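You operate a simulated robot arm through the tools that you are given. There is no shell and no other tool.

Carry out the task below with a simulated robot arm. There is one attempt and no reset: what you move stays moved.

Task
Uncap the big keg with the white band, seat and lock its coupler, and open its vent for filling.
Fine: the cap goes on the long steel ledge; nothing drips; the other kegs and caps stay.
Where things are to end (x, y in the base frame): blue keg cap within 60 mm of [400, -260].

Only the result counts: the job must be done as asked and must still hold three seconds after the hand-in. Knocking over, shifting, dropping, spilling or breaking anything else fails it. Lids that push on must go on centred and level and be pressed home; caps that screw on are set level and turned clockwise until they are tight.

Robot
A 6-joint arm with a two-finger parallel gripper, fixed in place. Base frame: the origin is on the floor under the middle of its stand, x ahead of it, y to its left, z up; the work surface is at about z = 640. Readings come in mm, degrees, newtons and seconds.
With the tool pointing down near the work surface it reaches from about 200 to 660 mm from the base axis. Its first joint turns from -66.0 to 66.0 degrees. Payload 2.9 kg.
Tool frame: the origin (TCP) lies between the finger pads and is the grasp point; the fingertips stand 30 mm ahead of it; z points along the fingers, y is the line along which they close. Largest opening 110 mm; finger width 20, thickness 10; the body of the gripper, 48 by 112 mm, starts 55 mm behind the TCP.
Orientation is told as [roll, pitch, yaw] about the base's x, y, z axes, in that order, counted from this pose: with the fingers straight down and closing along the base's y, the tool's x points along the base's -x, its y along +y and its z along -z.

Tools
- The arm moves only by the tool play_rows. Its argument "plan" is one flat list of numbers, 6 for each row, row after row: the shift along the tool's x, y, z in units of 40 mm (1.0 is 40 mm), then the turn, a rotation vector about the tool's x, y, z in units of 5 degrees (1.0 is 5 degrees). In form: [dx, dy, dz, ax, ay, az, dx, dy, dz, ax, ay, az, ...]. A call has 1 to 20 rows; each row shifts and turns the commanded pose from where the row before left it, along the tool's axes as they then stand. "jaw" is the finger opening in mm, from 0 to 110, set as the call begins (left out, the last holds). A call with a number of a shift or a turn outside -1 to 1 is refused whole. Rows are played at 5 a second. More than 50 mm and 8.6 degrees between two rows, or a gripper value outside its range, and nothing of the call is played. Where a pose cannot be reached the arm comes as near as it can. A force on the tool above 40 N (or 10 N above the force at the start of the call, whichever is more), or a blocked arm, ends the call early, and 0.2 s more pass. Each finger travels about 108 mm/s and halts on what it meets, pressing with about 21 N; the grip force reading is that of the motor and also rises with nothing between the fingers. The clock runs only during rows and for 0.2 s after the last one: add rows that do not move to give the fingers time. It gives the time, the measured TCP pose, the force on the tool (base axes), the opening and the grip force at its end, in the units of the frame above (readings bear some noise), with the torque about the TCP (base axes, N m) and any sound that the robot's microphone picked up, and new pictures: "views" is both (left out), scene, wrist or none.
- Cameras (640 x 400 px; columns grow to the right, rows downward): "scene" is fixed at [19.3, 414.9, 1391.4]; the picture's right is [-0.99, 0.13, 0.00], its down [0.07, 0.55, -0.83] and it looks along [-0.11, -0.82, -0.56] (base axes); focal length 317 px, centre (320, 200). "wrist" rides on the gripper at [72, 17, -103] in the tool frame; the picture's right is [-0.23, 0.97, 0.00], its down [-0.76, -0.18, -0.62] and it looks along [-0.61, -0.14, 0.78] (tool axes); focal length 222 px, centre (320, 200). There is no depth. A picture from a camera that has moved, and an enlarged one, comes with that camera's place and axes in the base frame and with its lens. The place of the scene camera against the robot may be out by one fixed shift of up to 18 mm in any direction.
- enlarge(camera, box): a new picture of the part [left, top, right, bottom] of that camera's present view, enlarged. The clock stands still meanwhile.
- job_done(): hands the job in; it is judged then, once.

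Nothing tells you positions but the pictures and the camera data. Unless the task says otherwise, let go and move clear before handing in.

The tools are called after "Request:" as name(argument=value, ...) on one line, values as JSON. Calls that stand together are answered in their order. play_rows: Moves the arm, as the interface text tells. Its arguments: {"type":"object","properties":{"plan":{"type":"array","items":{"type":"number"}},"jaw":{"type":"number"},"views":{"type":"string","enum":["both","scene","wrist","none"]}},"required":["plan"]} The other tools are called the same way: enlarge (camera, box) takes an enlarged picture of a part of a camera's view; job_done () hands the job in.

At the start:

```text
time_s: 0.0
eef_pos: [255.2, -322.4, 1111.9]
tool_rot: [-0.1, 0.1, 0.0]
wrist_force: [-0.3, -0.7, 0.8]
wrist_torque: [0.04, 0.01, 0.01]
finger_gap: 110.1
gripper_force: 0.0
```

scene: 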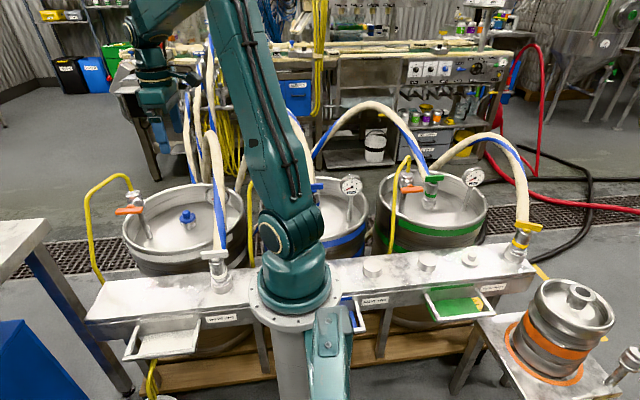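
wrist: 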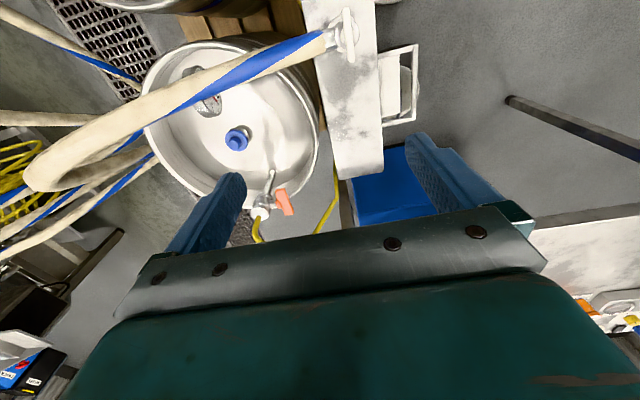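

I see three big kegs behind a long steel ledge; the left-most in the scene view (white/plain band) has a blue cap in the middle and an orange vent lever. I'll enlarge the views to study details before moving.

Request:
enlarge(camera="scene", box=[80, 160, 280, 285])

Request:
enlarge(camera="scene", box=[280, 150, 560, 325])

Request:
enlarge(camera="wrist", box=[120, 0, 440, 250])

Request:
enlarge(camera="scene", box=[80, 240, 300, 400])

```text
3.20 times, centred on (180, 222) of scene
camera zoom: at [19.3, 414.9, 1391.4], right [-0.99, 0.13, 0.0], down [0.07, 0.55, -0.83], along [-0.11, -0.82, -0.56], focal length 1014 px, centre (768, 128)
```

zoom: 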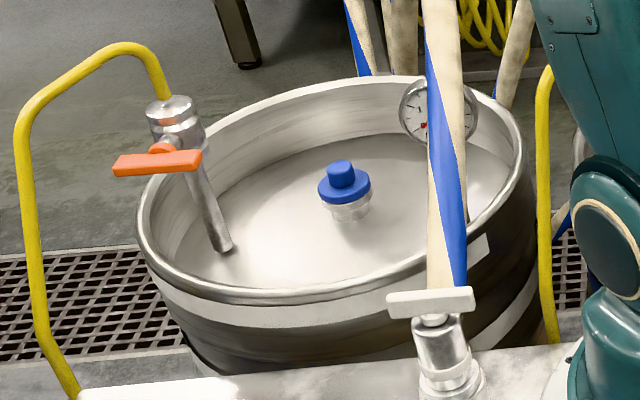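

```text
2.29 times, centred on (420, 238) of scene
camera zoom: at [19.3, 414.9, 1391.4], right [-0.99, 0.13, 0.0], down [0.07, 0.55, -0.83], along [-0.11, -0.82, -0.56], focal length 724 px, centre (91, 114)
```

zoom: 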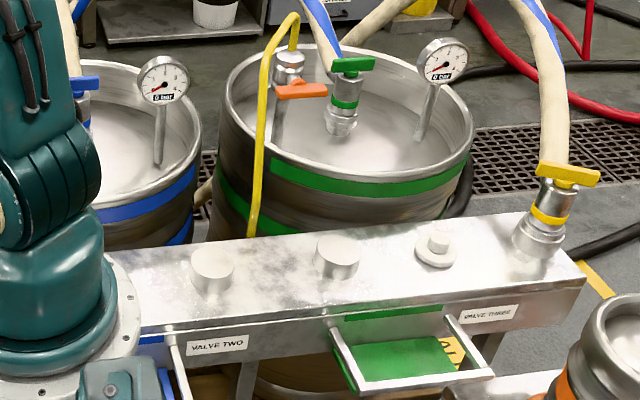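

```text
1.60 times, centred on (280, 125) of wrist
camera zoom: at [183.9, -306.5, 1215.8], right [0.23, 0.97, 0.0], down [0.76, -0.18, 0.62], along [0.61, -0.14, -0.78], focal length 355 px, centre (384, 320)
```

zoom: 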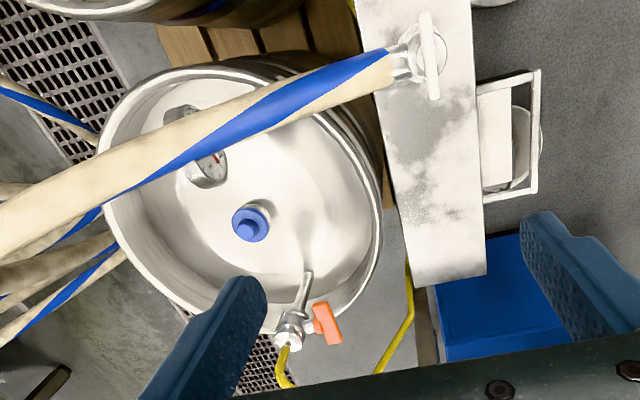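

```text
2.50 times, centred on (190, 320) of scene
camera zoom: at [19.3, 414.9, 1391.4], right [-0.99, 0.13, 0.0], down [0.07, 0.55, -0.83], along [-0.11, -0.82, -0.56], focal length 792 px, centre (645, -100)
```

zoom: 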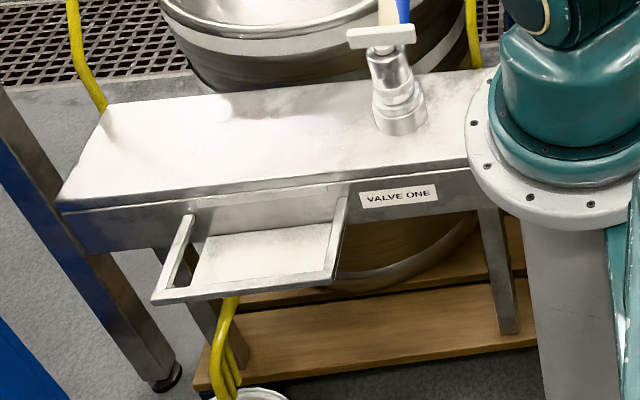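

The white-band keg is the left one in the scene: blue cap at its centre around (380, -590), white-handled coupler parked on the ledge near (210, -260), orange vent lever on the keg's near side. I'll move the hand closer to the keg to measure things better.

Request:
play_rows(plan=[-0.2, -0.5, 0.4, 0, 0, 0, -0.2, -0.5, 0.4, 0, 0, 0, -0.2, -0.5, 0.4, 0, 0, 0, 0, 0, 0, 0, 0, 0])

```text
time_s: 1.0
eef_pos: [278.3, -384.6, 1063.4]
tool_rot: [-0.1, 0.0, 0.0]
wrist_force: [-0.3, 0.1, 0.3]
wrist_torque: [-0.02, 0.0, 0.04]
finger_gap: 109.8
gripper_force: 0.1
camera wrist: at [206.2, -367.7, 1167.6], right [0.23, 0.97, 0.0], down [0.76, -0.18, 0.62], along [0.61, -0.14, -0.78], focal length 222 px, centre (320, 200)
```

scene: 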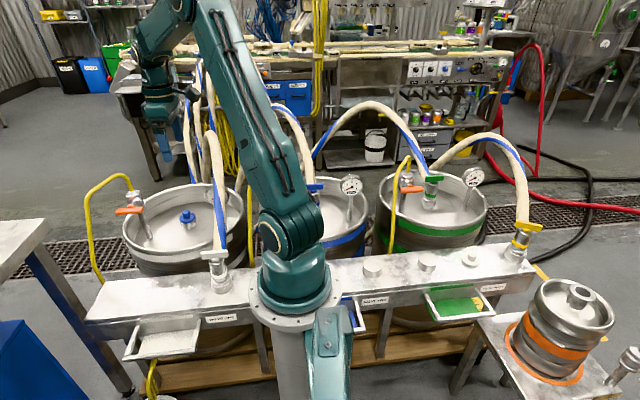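
wrist: 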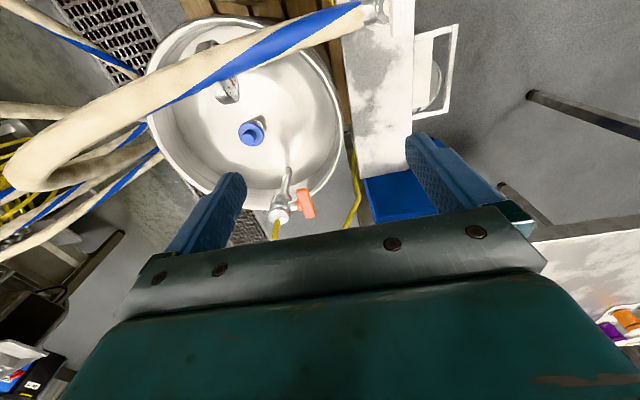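

The cap is near (358, -555, z≈695), and the hose arches over the keg on the -x side. I'll turn the hand about 55° so that the camera faces the keg along the radial direction and stays clear of the hose.

Request:
play_rows(plan=[0, 0, 0, 0, 0, 1, 0, 0, 0, 0, 0, 1, 0, 0, 0, 0, 0, 1, 0, 0, 0, 0, 0, 1, 0, 0, 0, 0, 0, 1, 0, 0, 0, 0, 0, 1, 0, 0, 0, 0, 0, 1, 0, 0, 0, 0, 0, 1, 0, 0, 0, 0, 0, 1, 0, 0, 0, 0, 0, 1, 0, 0, 0, 0, 0, 1, 0, 0, 0, 0, 0, 0], views="wrist")

```text
time_s: 3.6
eef_pos: [279.1, -382.3, 1062.8]
tool_rot: [0.0, 0.0, -55.1]
wrist_force: [1.0, -0.4, 0.0]
wrist_torque: [0.01, -0.02, 0.02]
finger_gap: 109.9
gripper_force: 0.1
camera wrist: at [251.8, -314.5, 1167.4], right [0.93, 0.37, 0.0], down [0.29, -0.73, 0.62], along [0.23, -0.58, -0.78], focal length 222 px, centre (320, 200)
```

wrist: 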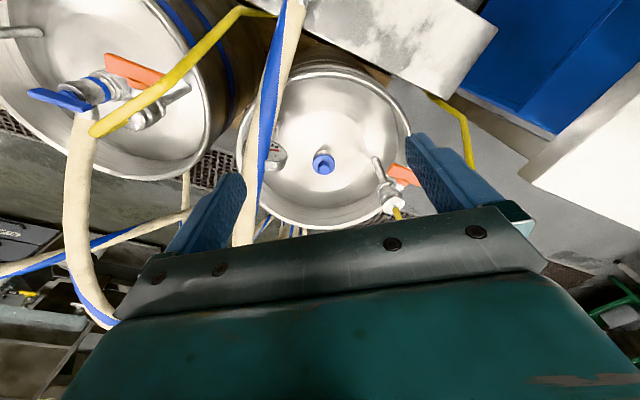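

The view is good; the hose passes at about x≈240 over the keg, so I'll come in from the +x side and lower gradually.

Request:
play_rows(plan=[-0.662, 0.093, 0.565, 0, 0, 0, -0.662, 0.093, 0.565, 0, 0, 0, -0.662, 0.093, 0.565, 0, 0, 0, -0.662, 0.093, 0.565, 0, 0, 0, -0.662, 0.093, 0.565, 0, 0, 0, 0, 0, 0, 0, 0, 0])

```text
time_s: 5.0
eef_pos: [373.0, -484.4, 951.5]
tool_rot: [0.0, 0.0, -54.8]
wrist_force: [0.1, 0.1, 0.3]
wrist_torque: [-0.02, 0.0, -0.02]
finger_gap: 109.9
gripper_force: 0.2
camera wrist: at [346.4, -415.4, 1054.4], right [0.93, 0.37, 0.0], down [0.29, -0.73, 0.62], along [0.23, -0.58, -0.78], focal length 222 px, centre (320, 200)
```

scene: 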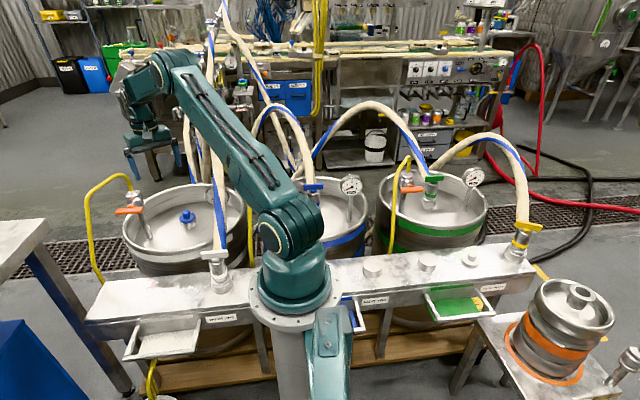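
wrist: 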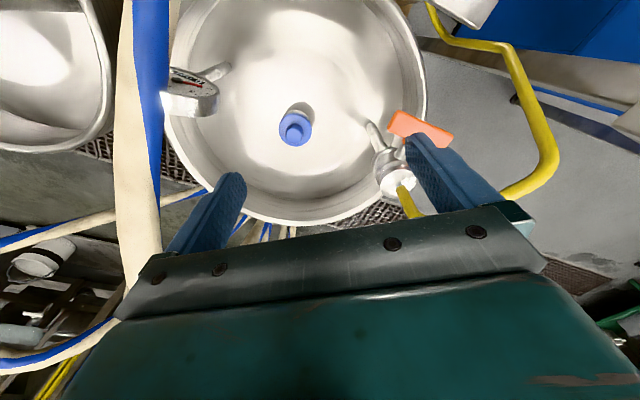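

Request:
enlarge(camera="wrist", box=[150, 0, 470, 230])

Request:
enlarge(camera="wrist", box=[255, 90, 335, 160])

Request:
enlarge(camera="wrist", box=[150, 50, 240, 130])

Request:
enlarge(camera="scene", box=[100, 160, 240, 260])

```text
1.74 times, centred on (310, 115) of wrist
camera zoom: at [346.4, -415.4, 1054.4], right [0.93, 0.37, 0.0], down [0.29, -0.73, 0.62], along [0.23, -0.58, -0.78], focal length 386 px, centre (337, 348)
```

zoom: 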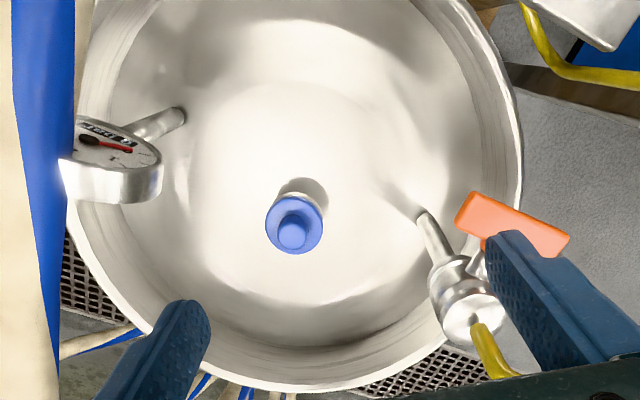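

```text
5.71 times, centred on (295, 125) of wrist
camera zoom: at [346.4, -415.4, 1054.4], right [0.93, 0.37, 0.0], down [0.29, -0.73, 0.62], along [0.23, -0.58, -0.78], focal length 1269 px, centre (463, 629)
```

zoom: 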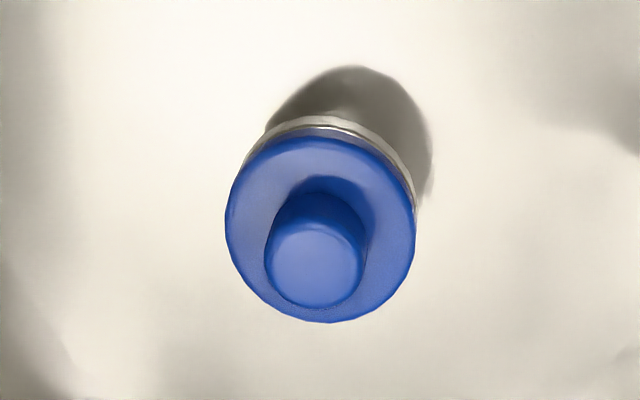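

```text
5.00 times, centred on (195, 90) of wrist
camera zoom: at [346.4, -415.4, 1054.4], right [0.93, 0.37, 0.0], down [0.29, -0.73, 0.62], along [0.23, -0.58, -0.78], focal length 1111 px, centre (945, 750)
```

zoom: 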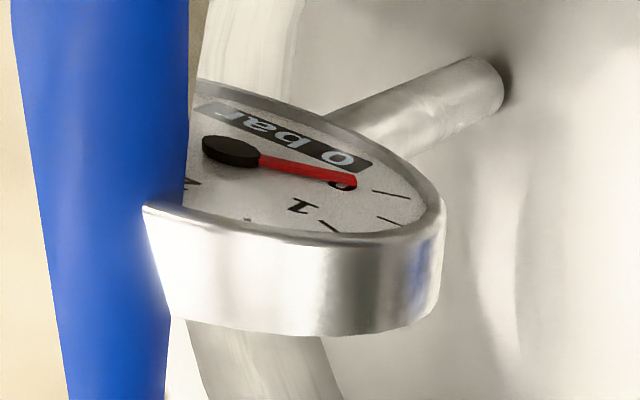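

```text
4.00 times, centred on (170, 210) of scene
camera zoom: at [19.3, 414.8, 1391.4], right [-0.99, 0.13, 0.0], down [0.07, 0.55, -0.83], along [-0.11, -0.82, -0.56], focal length 1268 px, centre (920, 160)
```

zoom: 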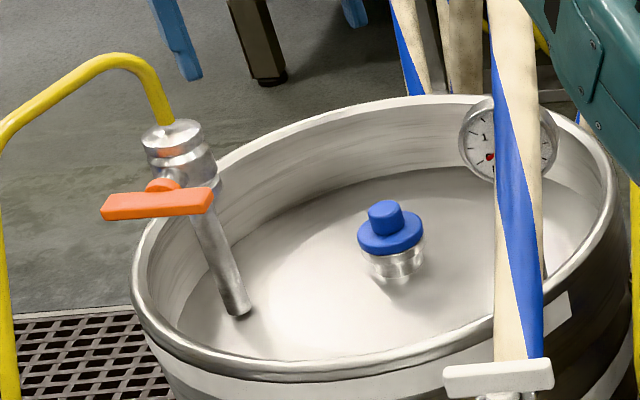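

The cap has a ~53 mm flange and a ~27 mm knob at about (358, -555), knob top z≈730; the gauge reads 0 bar. I'll move above the cap and look again.

Request:
play_rows(plan=[-0.2625, -0.284, 0.76, 0, 0, 0, -0.2625, -0.284, 0.76, 0, 0, 0, -0.2625, -0.284, 0.76, 0, 0, 0, -0.2625, -0.284, 0.76, 0, 0, 0, 0, 0, 0, 0, 0, 0], jaw=80)

```text
time_s: 6.2
eef_pos: [361.2, -543.5, 828.9]
tool_rot: [-0.1, 0.0, -54.9]
wrist_force: [-1.1, -0.7, -0.2]
wrist_torque: [0.01, 0.0, 0.03]
finger_gap: 79.9
gripper_force: 0.1
camera wrist: at [334.1, -474.4, 933.0], right [0.93, 0.37, 0.0], down [0.29, -0.73, 0.62], along [0.23, -0.58, -0.78], focal length 222 px, centre (320, 200)
```

scene: 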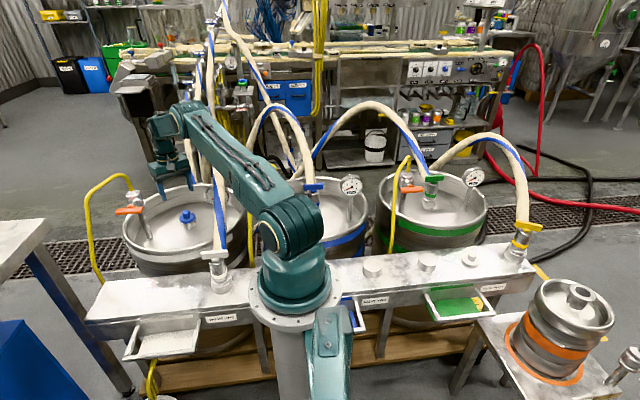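
wrist: 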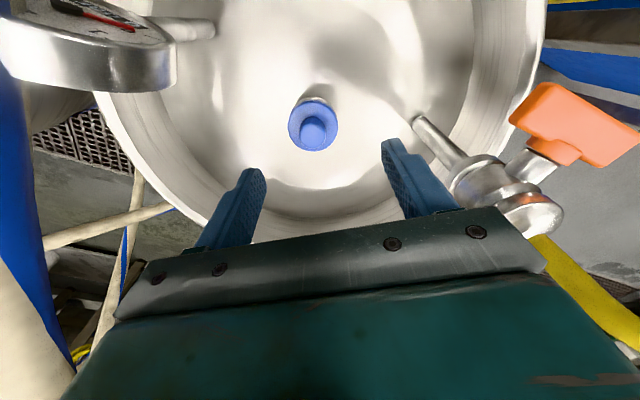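

Request:
enlarge(camera="wrist", box=[273, 85, 353, 165])

Request:
enlarge(camera="wrist", box=[400, 60, 640, 260])

Request:
enlarge(camera="scene", box=[165, 195, 215, 235])

```text
5.00 times, centred on (313, 125) of wrist
camera zoom: at [334.1, -474.4, 933.0], right [0.93, 0.37, 0.0], down [0.29, -0.73, 0.62], along [0.23, -0.58, -0.78], focal length 1111 px, centre (355, 575)
```

zoom: 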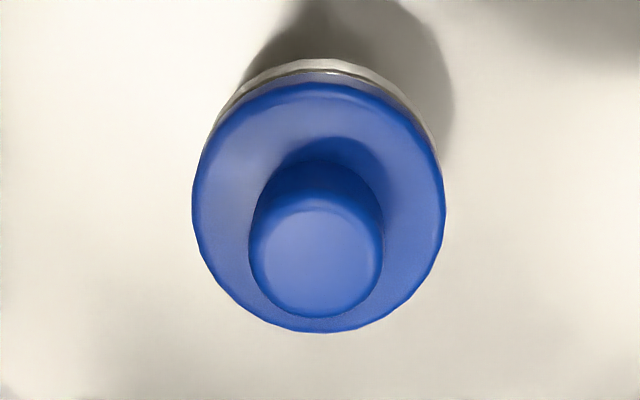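

```text
2.00 times, centred on (520, 160) of wrist
camera zoom: at [334.1, -474.4, 933.0], right [0.93, 0.37, 0.0], down [0.29, -0.73, 0.62], along [0.23, -0.58, -0.78], focal length 444 px, centre (-80, 280)
```

zoom: 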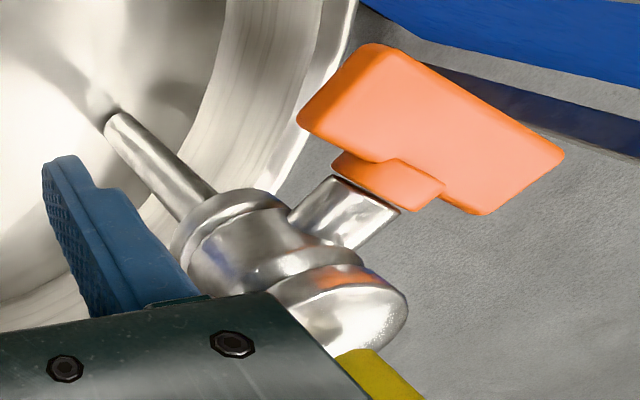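

```text
10.00 times, centred on (190, 215) of scene
camera zoom: at [19.3, 414.9, 1391.4], right [-0.99, 0.13, 0.0], down [0.07, 0.55, -0.83], along [-0.11, -0.82, -0.56], focal length 3170 px, centre (1620, 50)
```

zoom: 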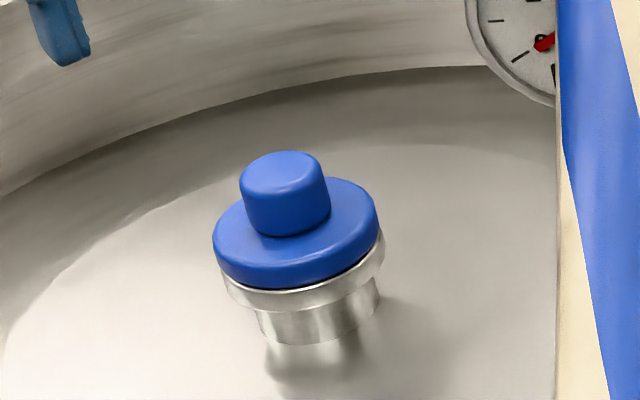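

Flange top is at z≈705 and knob top at z≈733, centred on about (358, -555). I'll lower to just above the knob and check the alignment.

Request:
play_rows(plan=[-0.065, -0.078, 0.53, 0, 0, 0, -0.065, -0.078, 0.53, 0, 0, 0, -0.065, -0.078, 0.53, 0, 0, 0, 0, 0, 0, 0, 0, 0])

```text
time_s: 7.2
eef_pos: [357.3, -552.8, 764.6]
tool_rot: [0.0, 0.0, -54.8]
wrist_force: [0.1, -0.3, 0.0]
wrist_torque: [0.01, 0.0, -0.01]
finger_gap: 80.2
gripper_force: 0.1
camera wrist: at [329.0, -484.7, 868.3], right [0.93, 0.37, 0.0], down [0.29, -0.73, 0.62], along [0.23, -0.58, -0.78], focal length 222 px, centre (320, 200)
```

scene: 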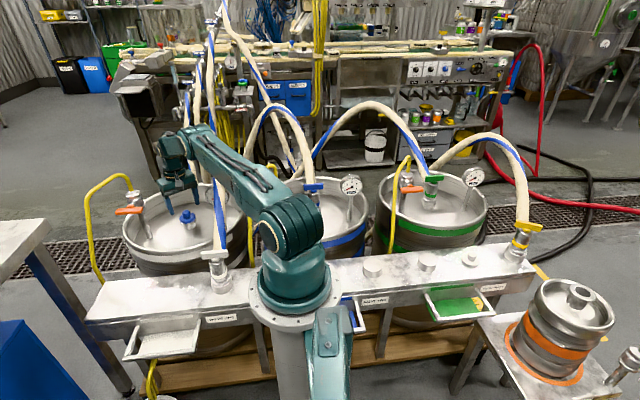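
wrist: 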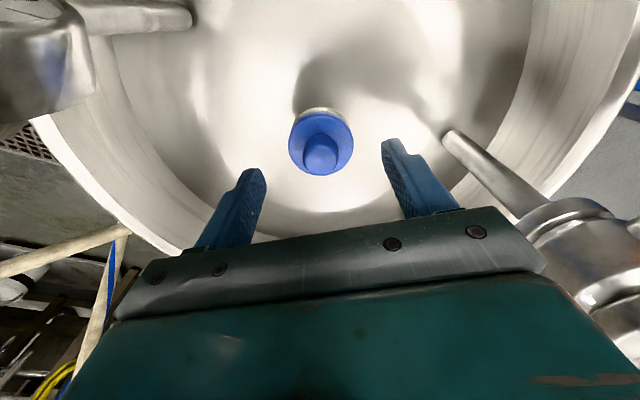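

Request:
enlarge(camera="wrist", box=[240, 90, 440, 215])

Request:
enlarge(camera="scene", box=[130, 150, 250, 235])

```text
3.20 times, centred on (340, 152) of wrist
camera zoom: at [329.0, -484.7, 868.3], right [0.93, 0.37, 0.0], down [0.29, -0.73, 0.62], along [0.23, -0.58, -0.78], focal length 711 px, centre (256, 352)
```

zoom: 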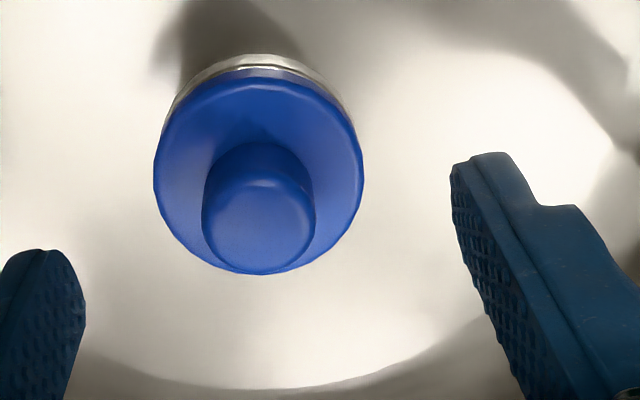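

```text
4.71 times, centred on (190, 192) of scene
camera zoom: at [19.3, 414.9, 1391.4], right [-0.99, 0.13, 0.0], down [0.07, 0.55, -0.83], along [-0.11, -0.82, -0.56], focal length 1492 px, centre (932, 235)
```

zoom: 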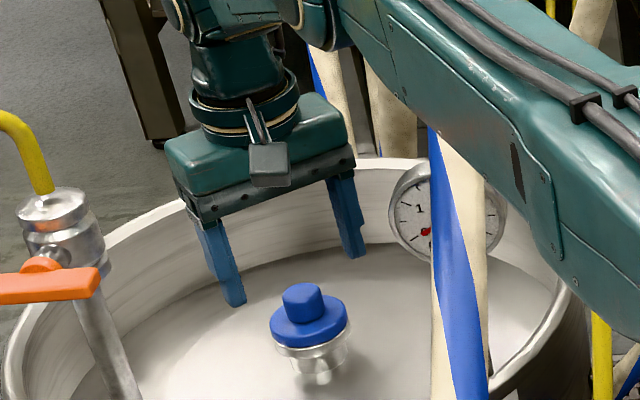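

The fingers straddle the knob well. I'll go down 26 mm and check.

Request:
play_rows(plan=[-0.02, -0.01, 0.32, 0, 0, 0, -0.02, -0.01, 0.31, 0, 0, 0, 0, 0, 0, 0, 0, 0], views="wrist")

```text
time_s: 8.0
eef_pos: [356.8, -556.0, 739.9]
tool_rot: [0.0, 0.0, -55.0]
wrist_force: [-0.8, -0.8, -0.7]
wrist_torque: [0.0, 0.03, -0.01]
finger_gap: 79.9
gripper_force: 0.1
camera wrist: at [328.8, -487.0, 842.9], right [0.93, 0.37, 0.0], down [0.29, -0.73, 0.62], along [0.23, -0.58, -0.78], focal length 222 px, centre (320, 200)
```

wrist: 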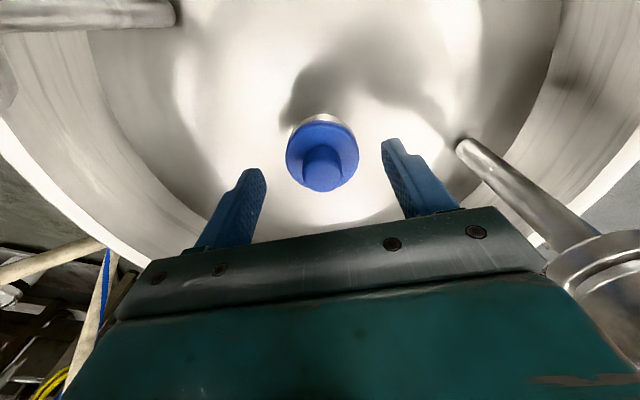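

Request:
play_rows(plan=[0, 0, 0, 0, 0, 0, 0, 0, 0, 0, 0, 0, 0, 0, 0, 0, 0, 0, 0, 0, 0, 0, 0, 0], jaw=10)

```text
time_s: 9.0
eef_pos: [356.2, -555.1, 739.6]
tool_rot: [0.0, 0.1, -55.0]
wrist_force: [-2.2, -0.1, 0.0]
wrist_torque: [-0.01, 0.01, -0.01]
finger_gap: 26.3
gripper_force: 20.9
camera wrist: at [328.8, -486.9, 843.0], right [0.93, 0.37, 0.0], down [0.29, -0.73, 0.62], along [0.23, -0.58, -0.78], focal length 222 px, centre (320, 200)
```

scene: 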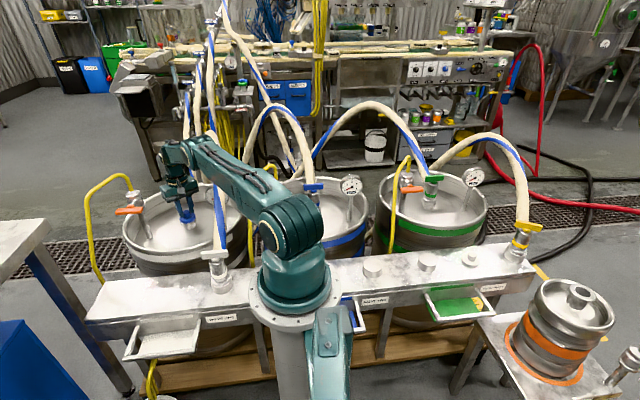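
wrist: 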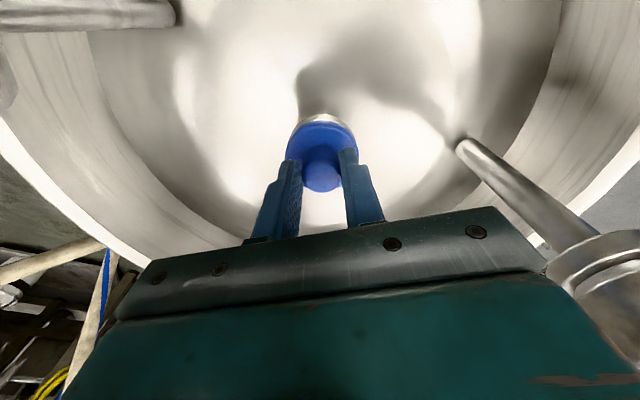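

The knob is gripped (26 mm). Now a small gentle lift to see whether it pulls off or needs unscrewing.

Request:
play_rows(plan=[0, 0, -0.05, 0, 0, 0, 0, 0, -0.05, 0, 0, 0, 0, 0, 0, 0, 0, 0], views="wrist")

```text
time_s: 9.8
eef_pos: [355.8, -553.7, 744.7]
tool_rot: [0.0, 0.0, -54.9]
wrist_force: [-0.2, 0.3, -0.6]
wrist_torque: [-0.01, 0.0, -0.01]
finger_gap: 26.0
gripper_force: 20.8
camera wrist: at [328.0, -485.9, 847.4], right [0.93, 0.37, 0.0], down [0.29, -0.73, 0.62], along [0.23, -0.58, -0.78], focal length 222 px, centre (320, 200)
```

wrist: 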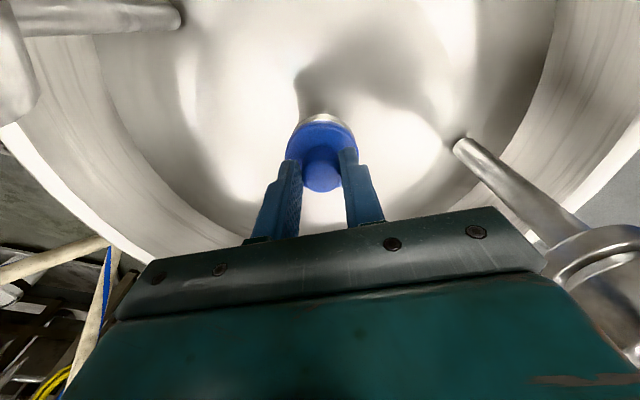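

No resistance, and the cap seems to move with the hand. I'll lift further to confirm it leaves the neck.

Request:
play_rows(plan=[0, 0, -0.15, 0, 0, 0, 0, 0, -0.2, 0, 0, 0, 0, 0, -0.25, 0, 0, 0, 0, 0, 0, 0, 0, 0])

```text
time_s: 10.8
eef_pos: [354.3, -554.0, 767.8]
tool_rot: [0.0, -0.1, -55.0]
wrist_force: [0.4, 0.8, -0.4]
wrist_torque: [0.03, -0.01, 0.01]
finger_gap: 26.1
gripper_force: 21.3
camera wrist: at [327.3, -485.4, 870.9], right [0.93, 0.37, 0.0], down [0.29, -0.73, 0.62], along [0.23, -0.58, -0.78], focal length 222 px, centre (320, 200)
```

scene: 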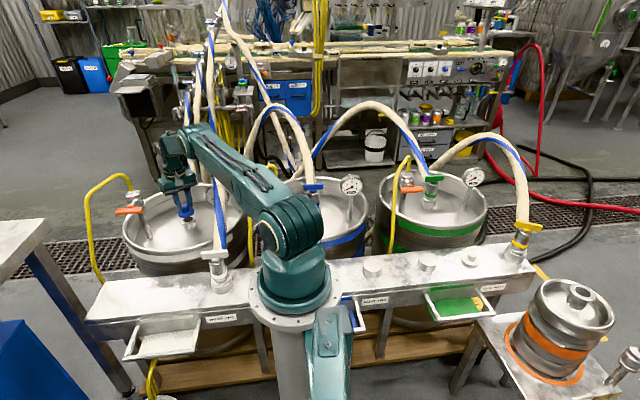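
wrist: 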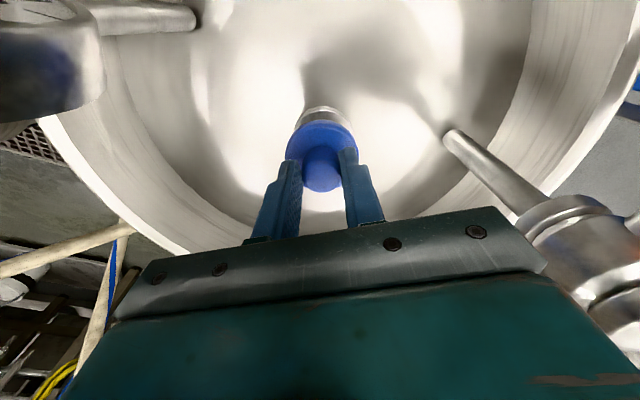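

The cap is off the neck. Let me inspect its underside in the scene view before carrying it.

Request:
enlarge(camera="scene", box=[140, 160, 240, 240])

Request:
enlarge(camera="wrist", box=[250, 80, 410, 220])

```text
5.00 times, centred on (190, 200) of scene
camera zoom: at [19.3, 414.9, 1391.4], right [-0.99, 0.13, 0.0], down [0.07, 0.55, -0.83], along [-0.11, -0.82, -0.56], focal length 1585 px, centre (970, 200)
```

zoom: 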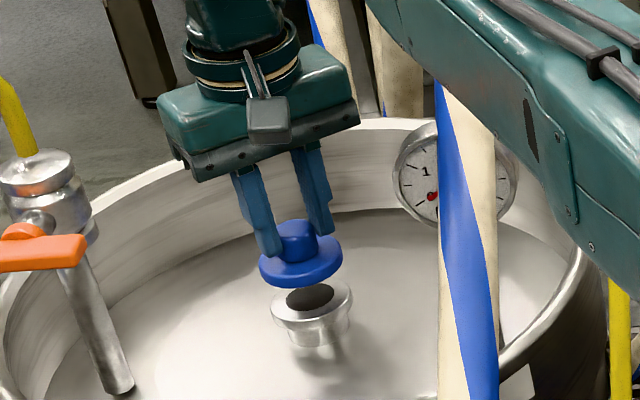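

```text
2.86 times, centred on (330, 150) of wrist
camera zoom: at [327.3, -485.4, 870.9], right [0.93, 0.37, 0.0], down [0.29, -0.73, 0.62], along [0.23, -0.58, -0.78], focal length 635 px, centre (291, 343)
```

zoom: 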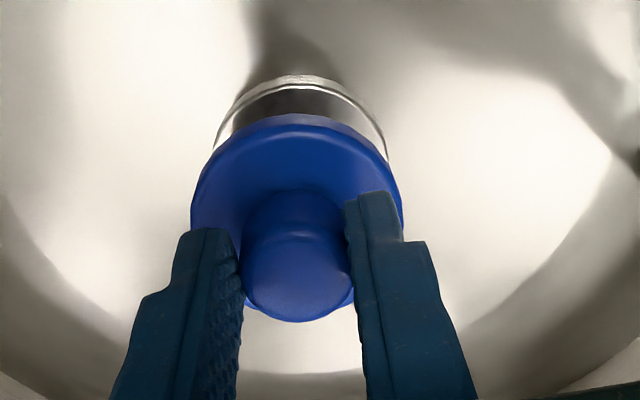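

The cap is clear with a flat underside. I'll lift it to z≈930 and carry it over to (400, -260) above the ledge.

Request:
play_rows(plan=[0, 0, -0.8, 0, 0, 0, 0, 0, -0.8, 0, 0, 0, 0, 0, -0.8, 0, 0, 0, 0, 0, -0.8, 0, 0, 0, 0, 0, -0.8, 0, 0, 0, 0.672, 0.643, 0, 0, 0, 0, 0.672, 0.643, 0, 0, 0, 0, 0.672, 0.643, 0, 0, 0, 0, 0.672, 0.643, 0, 0, 0, 0, 0.672, 0.643, 0, 0, 0, 0, 0.672, 0.643, 0, 0, 0, 0, 0.672, 0.643, 0, 0, 0, 0, 0.672, 0.643, 0, 0, 0, 0, 0, 0, 0, 0, 0, 0])

```text
time_s: 13.8
eef_pos: [399.4, -261.9, 930.5]
tool_rot: [0.0, 0.0, -55.0]
wrist_force: [-0.3, -0.1, 0.4]
wrist_torque: [-0.02, 0.04, 0.01]
finger_gap: 26.1
gripper_force: 21.2
camera wrist: at [371.2, -193.8, 1034.0], right [0.93, 0.37, 0.0], down [0.29, -0.73, 0.62], along [0.23, -0.58, -0.78], focal length 222 px, centre (320, 200)
```

scene: 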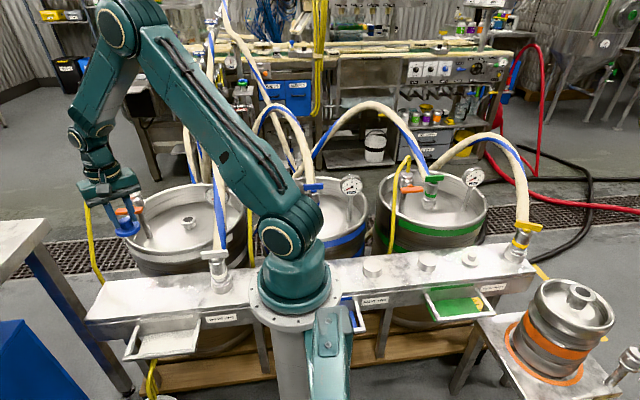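
wrist: 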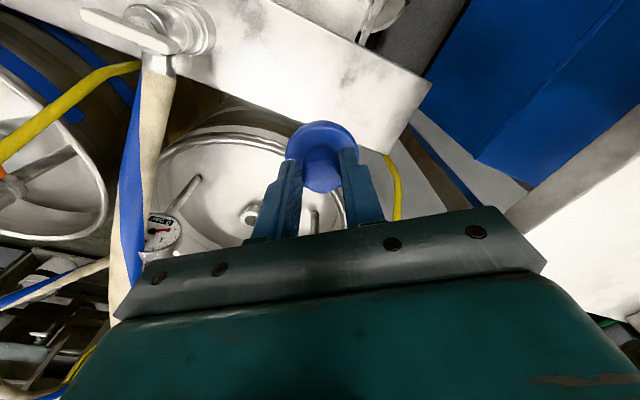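

Above the ledge now (ledge spans y≈-320 to -200). I'll lower to about z=705, just above it.

Request:
play_rows(plan=[0, 0, 0.95, 0, 0, 0, 0, 0, 0.95, 0, 0, 0, 0, 0, 0.95, 0, 0, 0, 0, 0, 0.95, 0, 0, 0, 0, 0, 0.95, 0, 0, 0, 0, 0, 0.85, 0, 0, 0, 0, 0, 0, 0, 0, 0])

```text
time_s: 15.4
eef_pos: [400.4, -260.2, 705.4]
tool_rot: [-0.1, 0.0, -55.0]
wrist_force: [0.2, -0.4, -0.1]
wrist_torque: [0.0, -0.02, 0.0]
finger_gap: 26.2
gripper_force: 21.3
camera wrist: at [372.7, -191.8, 809.3], right [0.93, 0.37, 0.0], down [0.29, -0.73, 0.62], along [0.23, -0.58, -0.78], focal length 222 px, centre (320, 200)
```

scene: 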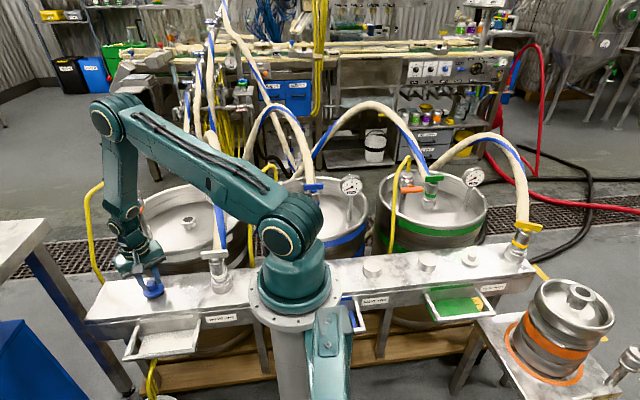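
wrist: 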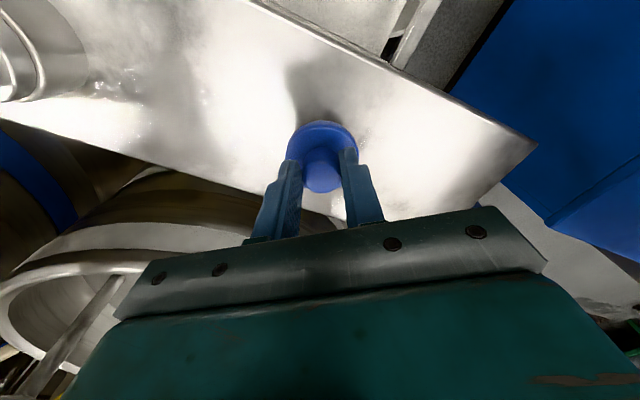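

Request:
play_rows(plan=[0, 0, 0.1, 0, 0, 0, 0, 0, 0.1, 0, 0, 0, 0, 0, 0.05, 0, 0, 0, 0, 0, 0.05, 0, 0, 0, 0, 0, 0.05, 0, 0, 0, 0, 0, 0, 0, 0, 0], views="none")

Request:
enlarge(camera="scene", box=[110, 240, 210, 320])

```text
time_s: 16.8
eef_pos: [400.0, -260.2, 692.0]
tool_rot: [0.1, 0.0, -55.0]
wrist_force: [-3.5, 1.5, 16.2]
wrist_torque: [-0.09, 0.07, -0.06]
finger_gap: 26.1
gripper_force: 20.7
```

```text
5.00 times, centred on (160, 280) of scene
camera zoom: at [19.1, 415.0, 1391.3], right [-0.99, 0.13, 0.0], down [0.07, 0.55, -0.83], along [-0.11, -0.82, -0.56], focal length 1585 px, centre (1120, -200)
```

zoom: 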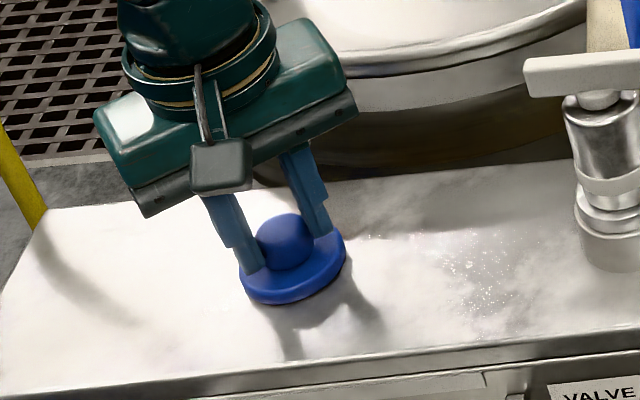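

The cap is resting on the ledge (16 N contact). I'll ease off slightly, open the fingers, and lift away.

Request:
play_rows(plan=[0, 0, -0.03, 0, 0, 0, 0, 0, 0, 0, 0, 0], views="none")

Request:
play_rows(plan=[0, 0, 0, 0, 0, 0, 0, 0, 0, 0, 0, 0, 0, 0, -0.5, 0, 0, 0, 0, 0, -1, 0, 0, 0, 0, 0, -1, 0, 0, 0, 0, 0, 0, 0, 0, 0], jaw=70)

```text
time_s: 17.4
eef_pos: [400.3, -260.2, 693.0]
tool_rot: [0.1, -0.1, -54.9]
wrist_force: [1.6, -0.7, 5.1]
wrist_torque: [-0.14, -0.17, 0.01]
finger_gap: 26.0
gripper_force: 20.6
```

```text
time_s: 18.8
eef_pos: [400.9, -257.2, 794.9]
tool_rot: [0.0, 0.0, -54.9]
wrist_force: [0.2, -0.1, 0.2]
wrist_torque: [0.03, 0.04, -0.01]
finger_gap: 70.1
gripper_force: 0.0
camera wrist: at [373.8, -189.3, 898.8], right [0.93, 0.37, 0.0], down [0.29, -0.73, 0.62], along [0.23, -0.58, -0.78], focal length 222 px, centre (320, 200)
```

scene: 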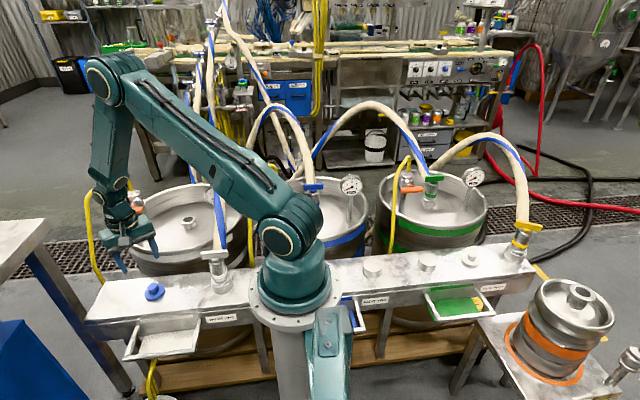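
wrist: 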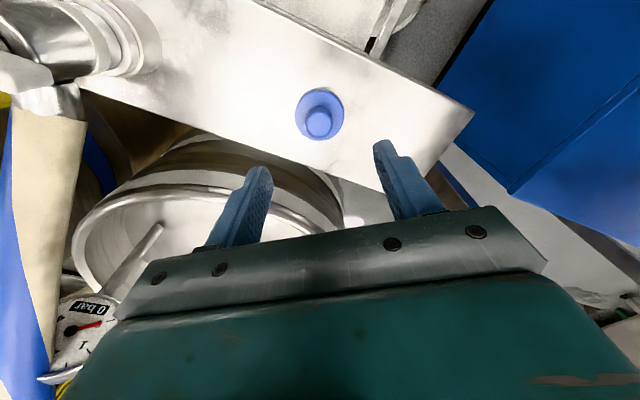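

The cap stands on the ledge at about (400, -260). Next, the coupler: I'll study it and the other couplers as references for locked/parked state.

Request:
enlarge(camera="scene", box=[185, 230, 265, 300])

Request:
enlarge(camera="scene", box=[390, 160, 490, 240])

Request:
enlarge(camera="scene", box=[440, 205, 560, 290])

Request:
enlarge(camera="wrist", box=[0, 0, 200, 150])

Request:
enlarge(camera="scene", box=[280, 165, 380, 245])

```text
5.71 times, centred on (225, 265) of scene
camera zoom: at [19.3, 414.9, 1391.4], right [-0.99, 0.13, 0.0], down [0.07, 0.55, -0.83], along [-0.11, -0.82, -0.56], focal length 1811 px, centre (863, -171)
```

zoom: 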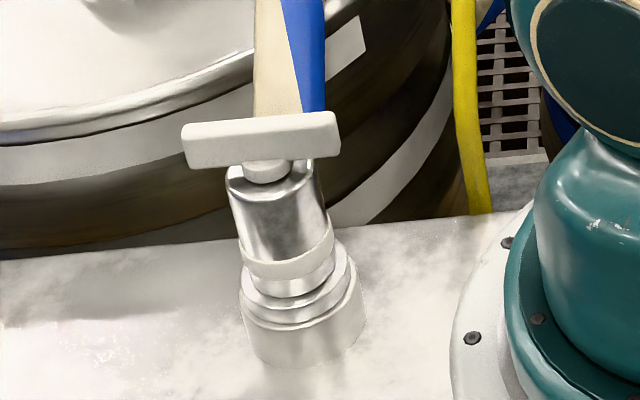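

```text
5.00 times, centred on (440, 200) of scene
camera zoom: at [19.3, 414.9, 1391.4], right [-0.99, 0.13, 0.0], down [0.07, 0.55, -0.83], along [-0.11, -0.82, -0.56], focal length 1585 px, centre (-280, 200)
```

zoom: 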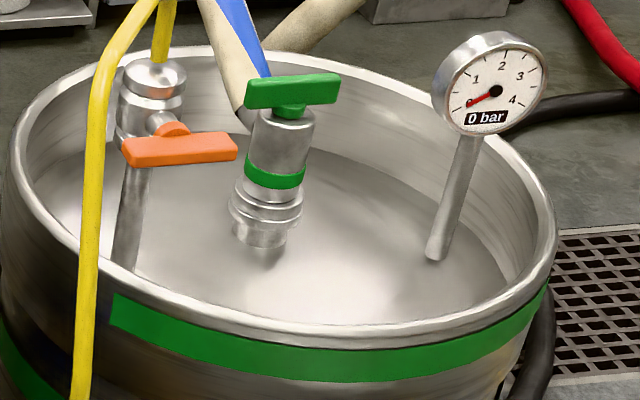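

```text
4.71 times, centred on (500, 248) of scene
camera zoom: at [19.3, 414.9, 1391.4], right [-0.99, 0.13, 0.0], down [0.07, 0.55, -0.83], along [-0.11, -0.82, -0.56], focal length 1492 px, centre (-527, -24)
```

zoom: 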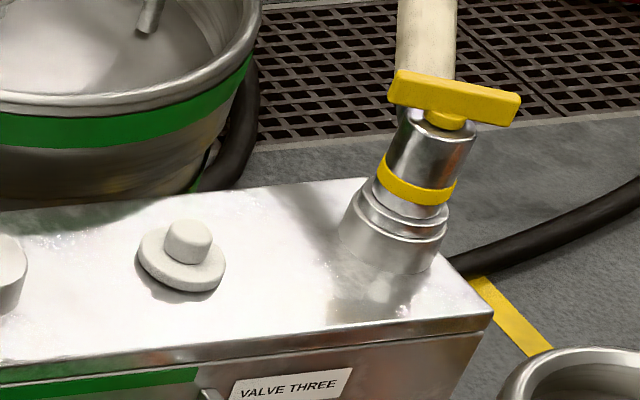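

```text
2.67 times, centred on (100, 75) of wrist
camera zoom: at [373.8, -189.3, 898.8], right [0.93, 0.37, 0.0], down [0.29, -0.73, 0.62], along [0.23, -0.58, -0.78], focal length 592 px, centre (907, 533)
```

zoom: 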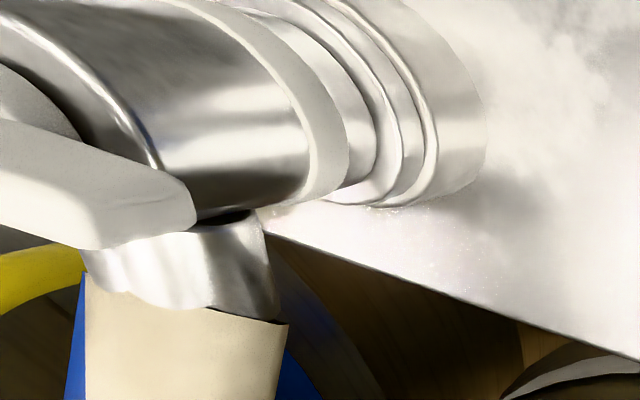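

```text
5.00 times, centred on (330, 205) of scene
camera zoom: at [19.3, 414.9, 1391.4], right [-0.99, 0.13, 0.0], down [0.07, 0.55, -0.83], along [-0.11, -0.82, -0.56], focal length 1585 px, centre (270, 175)
```

zoom: 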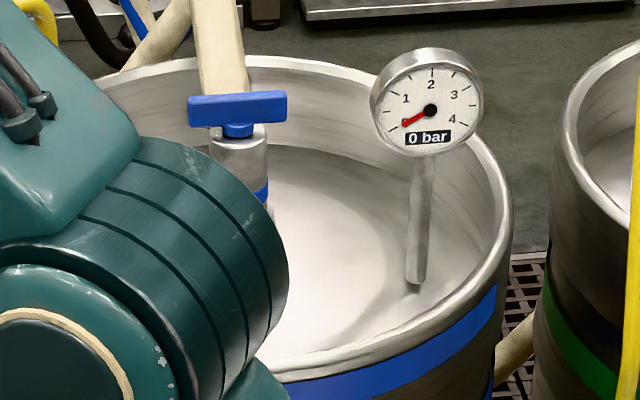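

The coupler stands on its post near (210, -260) with a T-handle lying along x and the hose leaving at the back. I'll raise the hand and move above it to look straight down.

Request:
play_rows(plan=[0, 0, -0.85, 0, 0, 0, 0, 0, -0.85, 0, 0, 0, 0, 0, -0.85, 0, 0, 0, 0, 0, -0.85, 0, 0, 0, 0.5625, -0.7415, 0, 0, 0, 0, 0.5625, -0.7415, 0, 0, 0, 0, 0.5625, -0.7415, 0, 0, 0, 0, 0.5625, -0.7415, 0, 0, 0, 0, 0.5625, -0.7415, 0, 0, 0, 0, 0, 0, 0, 0, 0, 0])

```text
time_s: 21.0
eef_pos: [218.5, -257.0, 926.5]
tool_rot: [0.0, 0.1, -55.0]
wrist_force: [0.2, -0.1, 0.5]
wrist_torque: [0.0, 0.0, 0.02]
finger_gap: 70.0
gripper_force: 0.1
camera wrist: at [190.1, -188.1, 1028.7], right [0.93, 0.37, 0.0], down [0.29, -0.73, 0.62], along [0.23, -0.58, -0.78], focal length 222 px, centre (320, 200)
```

scene: 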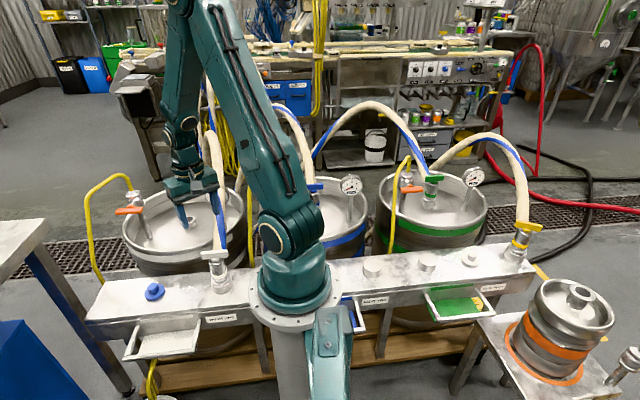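
wrist: 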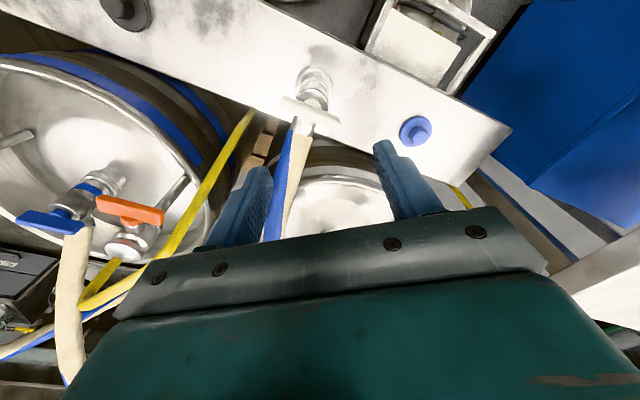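

Request:
enlarge(camera="wrist", box=[265, 55, 365, 155])

Request:
enlarge(camera="wrist", box=[0, 130, 220, 270])

Request:
enlarge(camera="scene", box=[180, 210, 260, 300])

```text
4.00 times, centred on (315, 105) of wrist
camera zoom: at [190.1, -188.1, 1028.7], right [0.93, 0.37, 0.0], down [0.29, -0.73, 0.62], along [0.23, -0.58, -0.78], focal length 888 px, centre (340, 580)
```

zoom: 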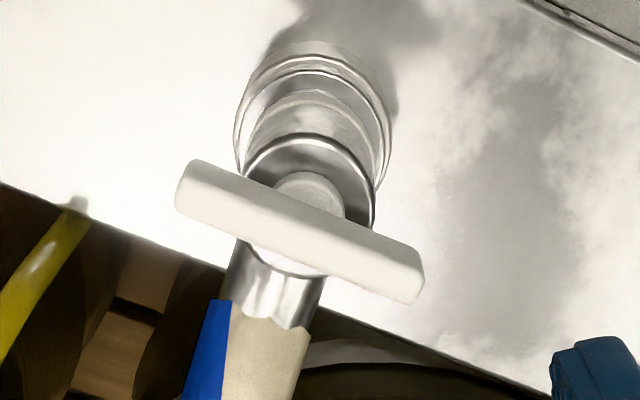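

```text
2.86 times, centred on (110, 200) of wrist
camera zoom: at [190.1, -188.1, 1028.7], right [0.93, 0.37, 0.0], down [0.29, -0.73, 0.62], along [0.23, -0.58, -0.78], focal length 635 px, centre (920, 200)
```

zoom: 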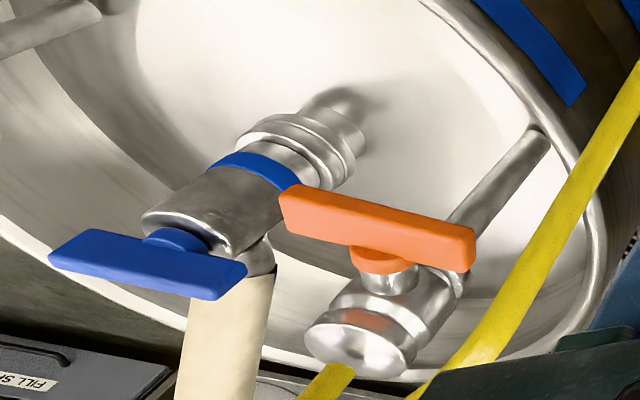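

```text
4.44 times, centred on (220, 255) of scene
camera zoom: at [19.3, 414.9, 1391.4], right [-0.99, 0.13, 0.0], down [0.07, 0.55, -0.83], along [-0.11, -0.82, -0.56], focal length 1409 px, centre (764, -44)
```

zoom: 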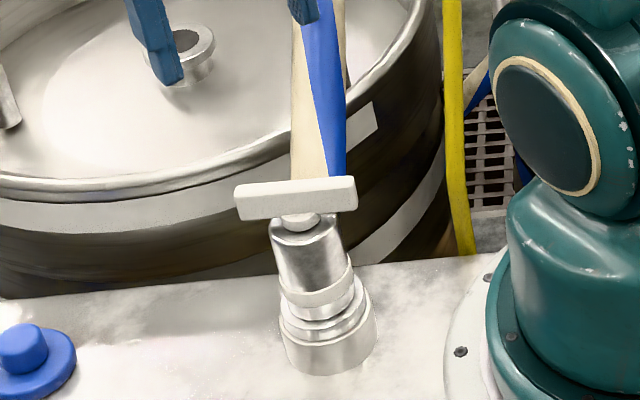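

The handle bar is about 70 mm long along x, centred at (208, -261), top z≈790. Before taking it, I'll fly over the open keg neck to measure its centre accurately.

Request:
play_rows(plan=[-0.8675, 0.099, 0, 0, 0, 0, -0.8675, 0.099, 0, 0, 0, 0, -0.8675, 0.099, 0, 0, 0, 0, -0.8675, 0.099, 0, 0, 0, 0, -0.8675, 0.099, 0, 0, 0, 0, -0.8675, 0.099, 0, 0, 0, 0, -0.8675, 0.099, 0, 0, 0, 0, -0.504, -0.5875, 0.467, 0, 0, 0, -0.504, -0.5875, 0.467, 0, 0, 0, -0.504, -0.5875, 0.467, 0, 0, 0, 0, 0, 0, 0, 0, 0], views="wrist")

Request:
enlarge(camera="wrist", box=[270, 90, 370, 170])

Request:
enlarge(camera="wrist", box=[380, 40, 600, 240])

```text
time_s: 23.4
eef_pos: [355.1, -524.2, 871.8]
tool_rot: [0.0, 0.0, -55.0]
wrist_force: [0.1, -0.2, -0.2]
wrist_torque: [0.0, 0.01, -0.02]
finger_gap: 70.0
gripper_force: 0.0
camera wrist: at [327.0, -454.6, 974.9], right [0.93, 0.37, 0.0], down [0.29, -0.73, 0.62], along [0.23, -0.58, -0.78], focal length 222 px, centre (320, 200)
```

wrist: 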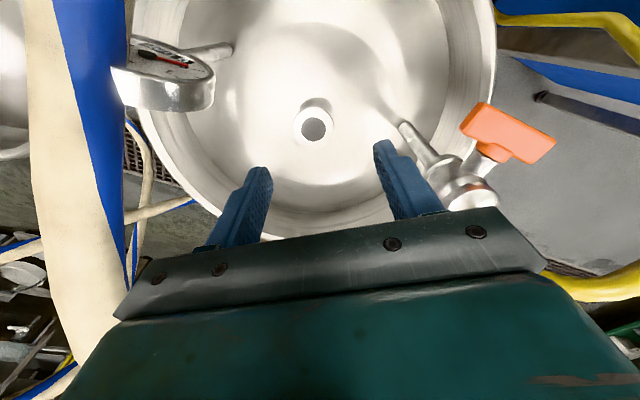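

```text
5.00 times, centred on (320, 130) of wrist
camera zoom: at [327.0, -454.6, 974.9], right [0.93, 0.37, 0.0], down [0.29, -0.73, 0.62], along [0.23, -0.58, -0.78], focal length 1111 px, centre (320, 550)
```

zoom: 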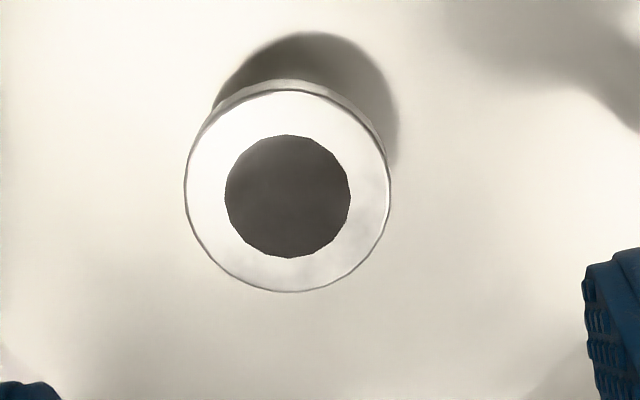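

```text
2.00 times, centred on (490, 140) of wrist
camera zoom: at [327.0, -454.6, 974.9], right [0.93, 0.37, 0.0], down [0.29, -0.73, 0.62], along [0.23, -0.58, -0.78], focal length 444 px, centre (-20, 320)
```

zoom: 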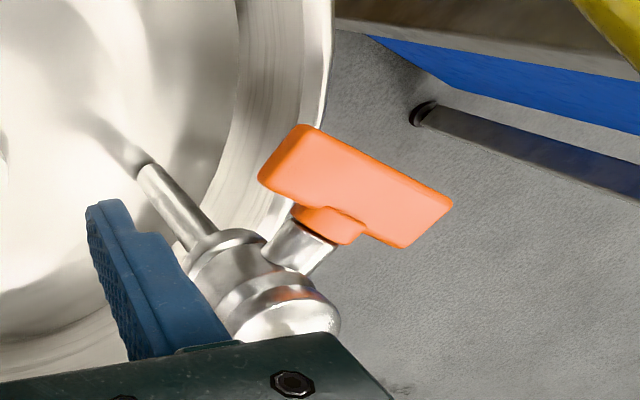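

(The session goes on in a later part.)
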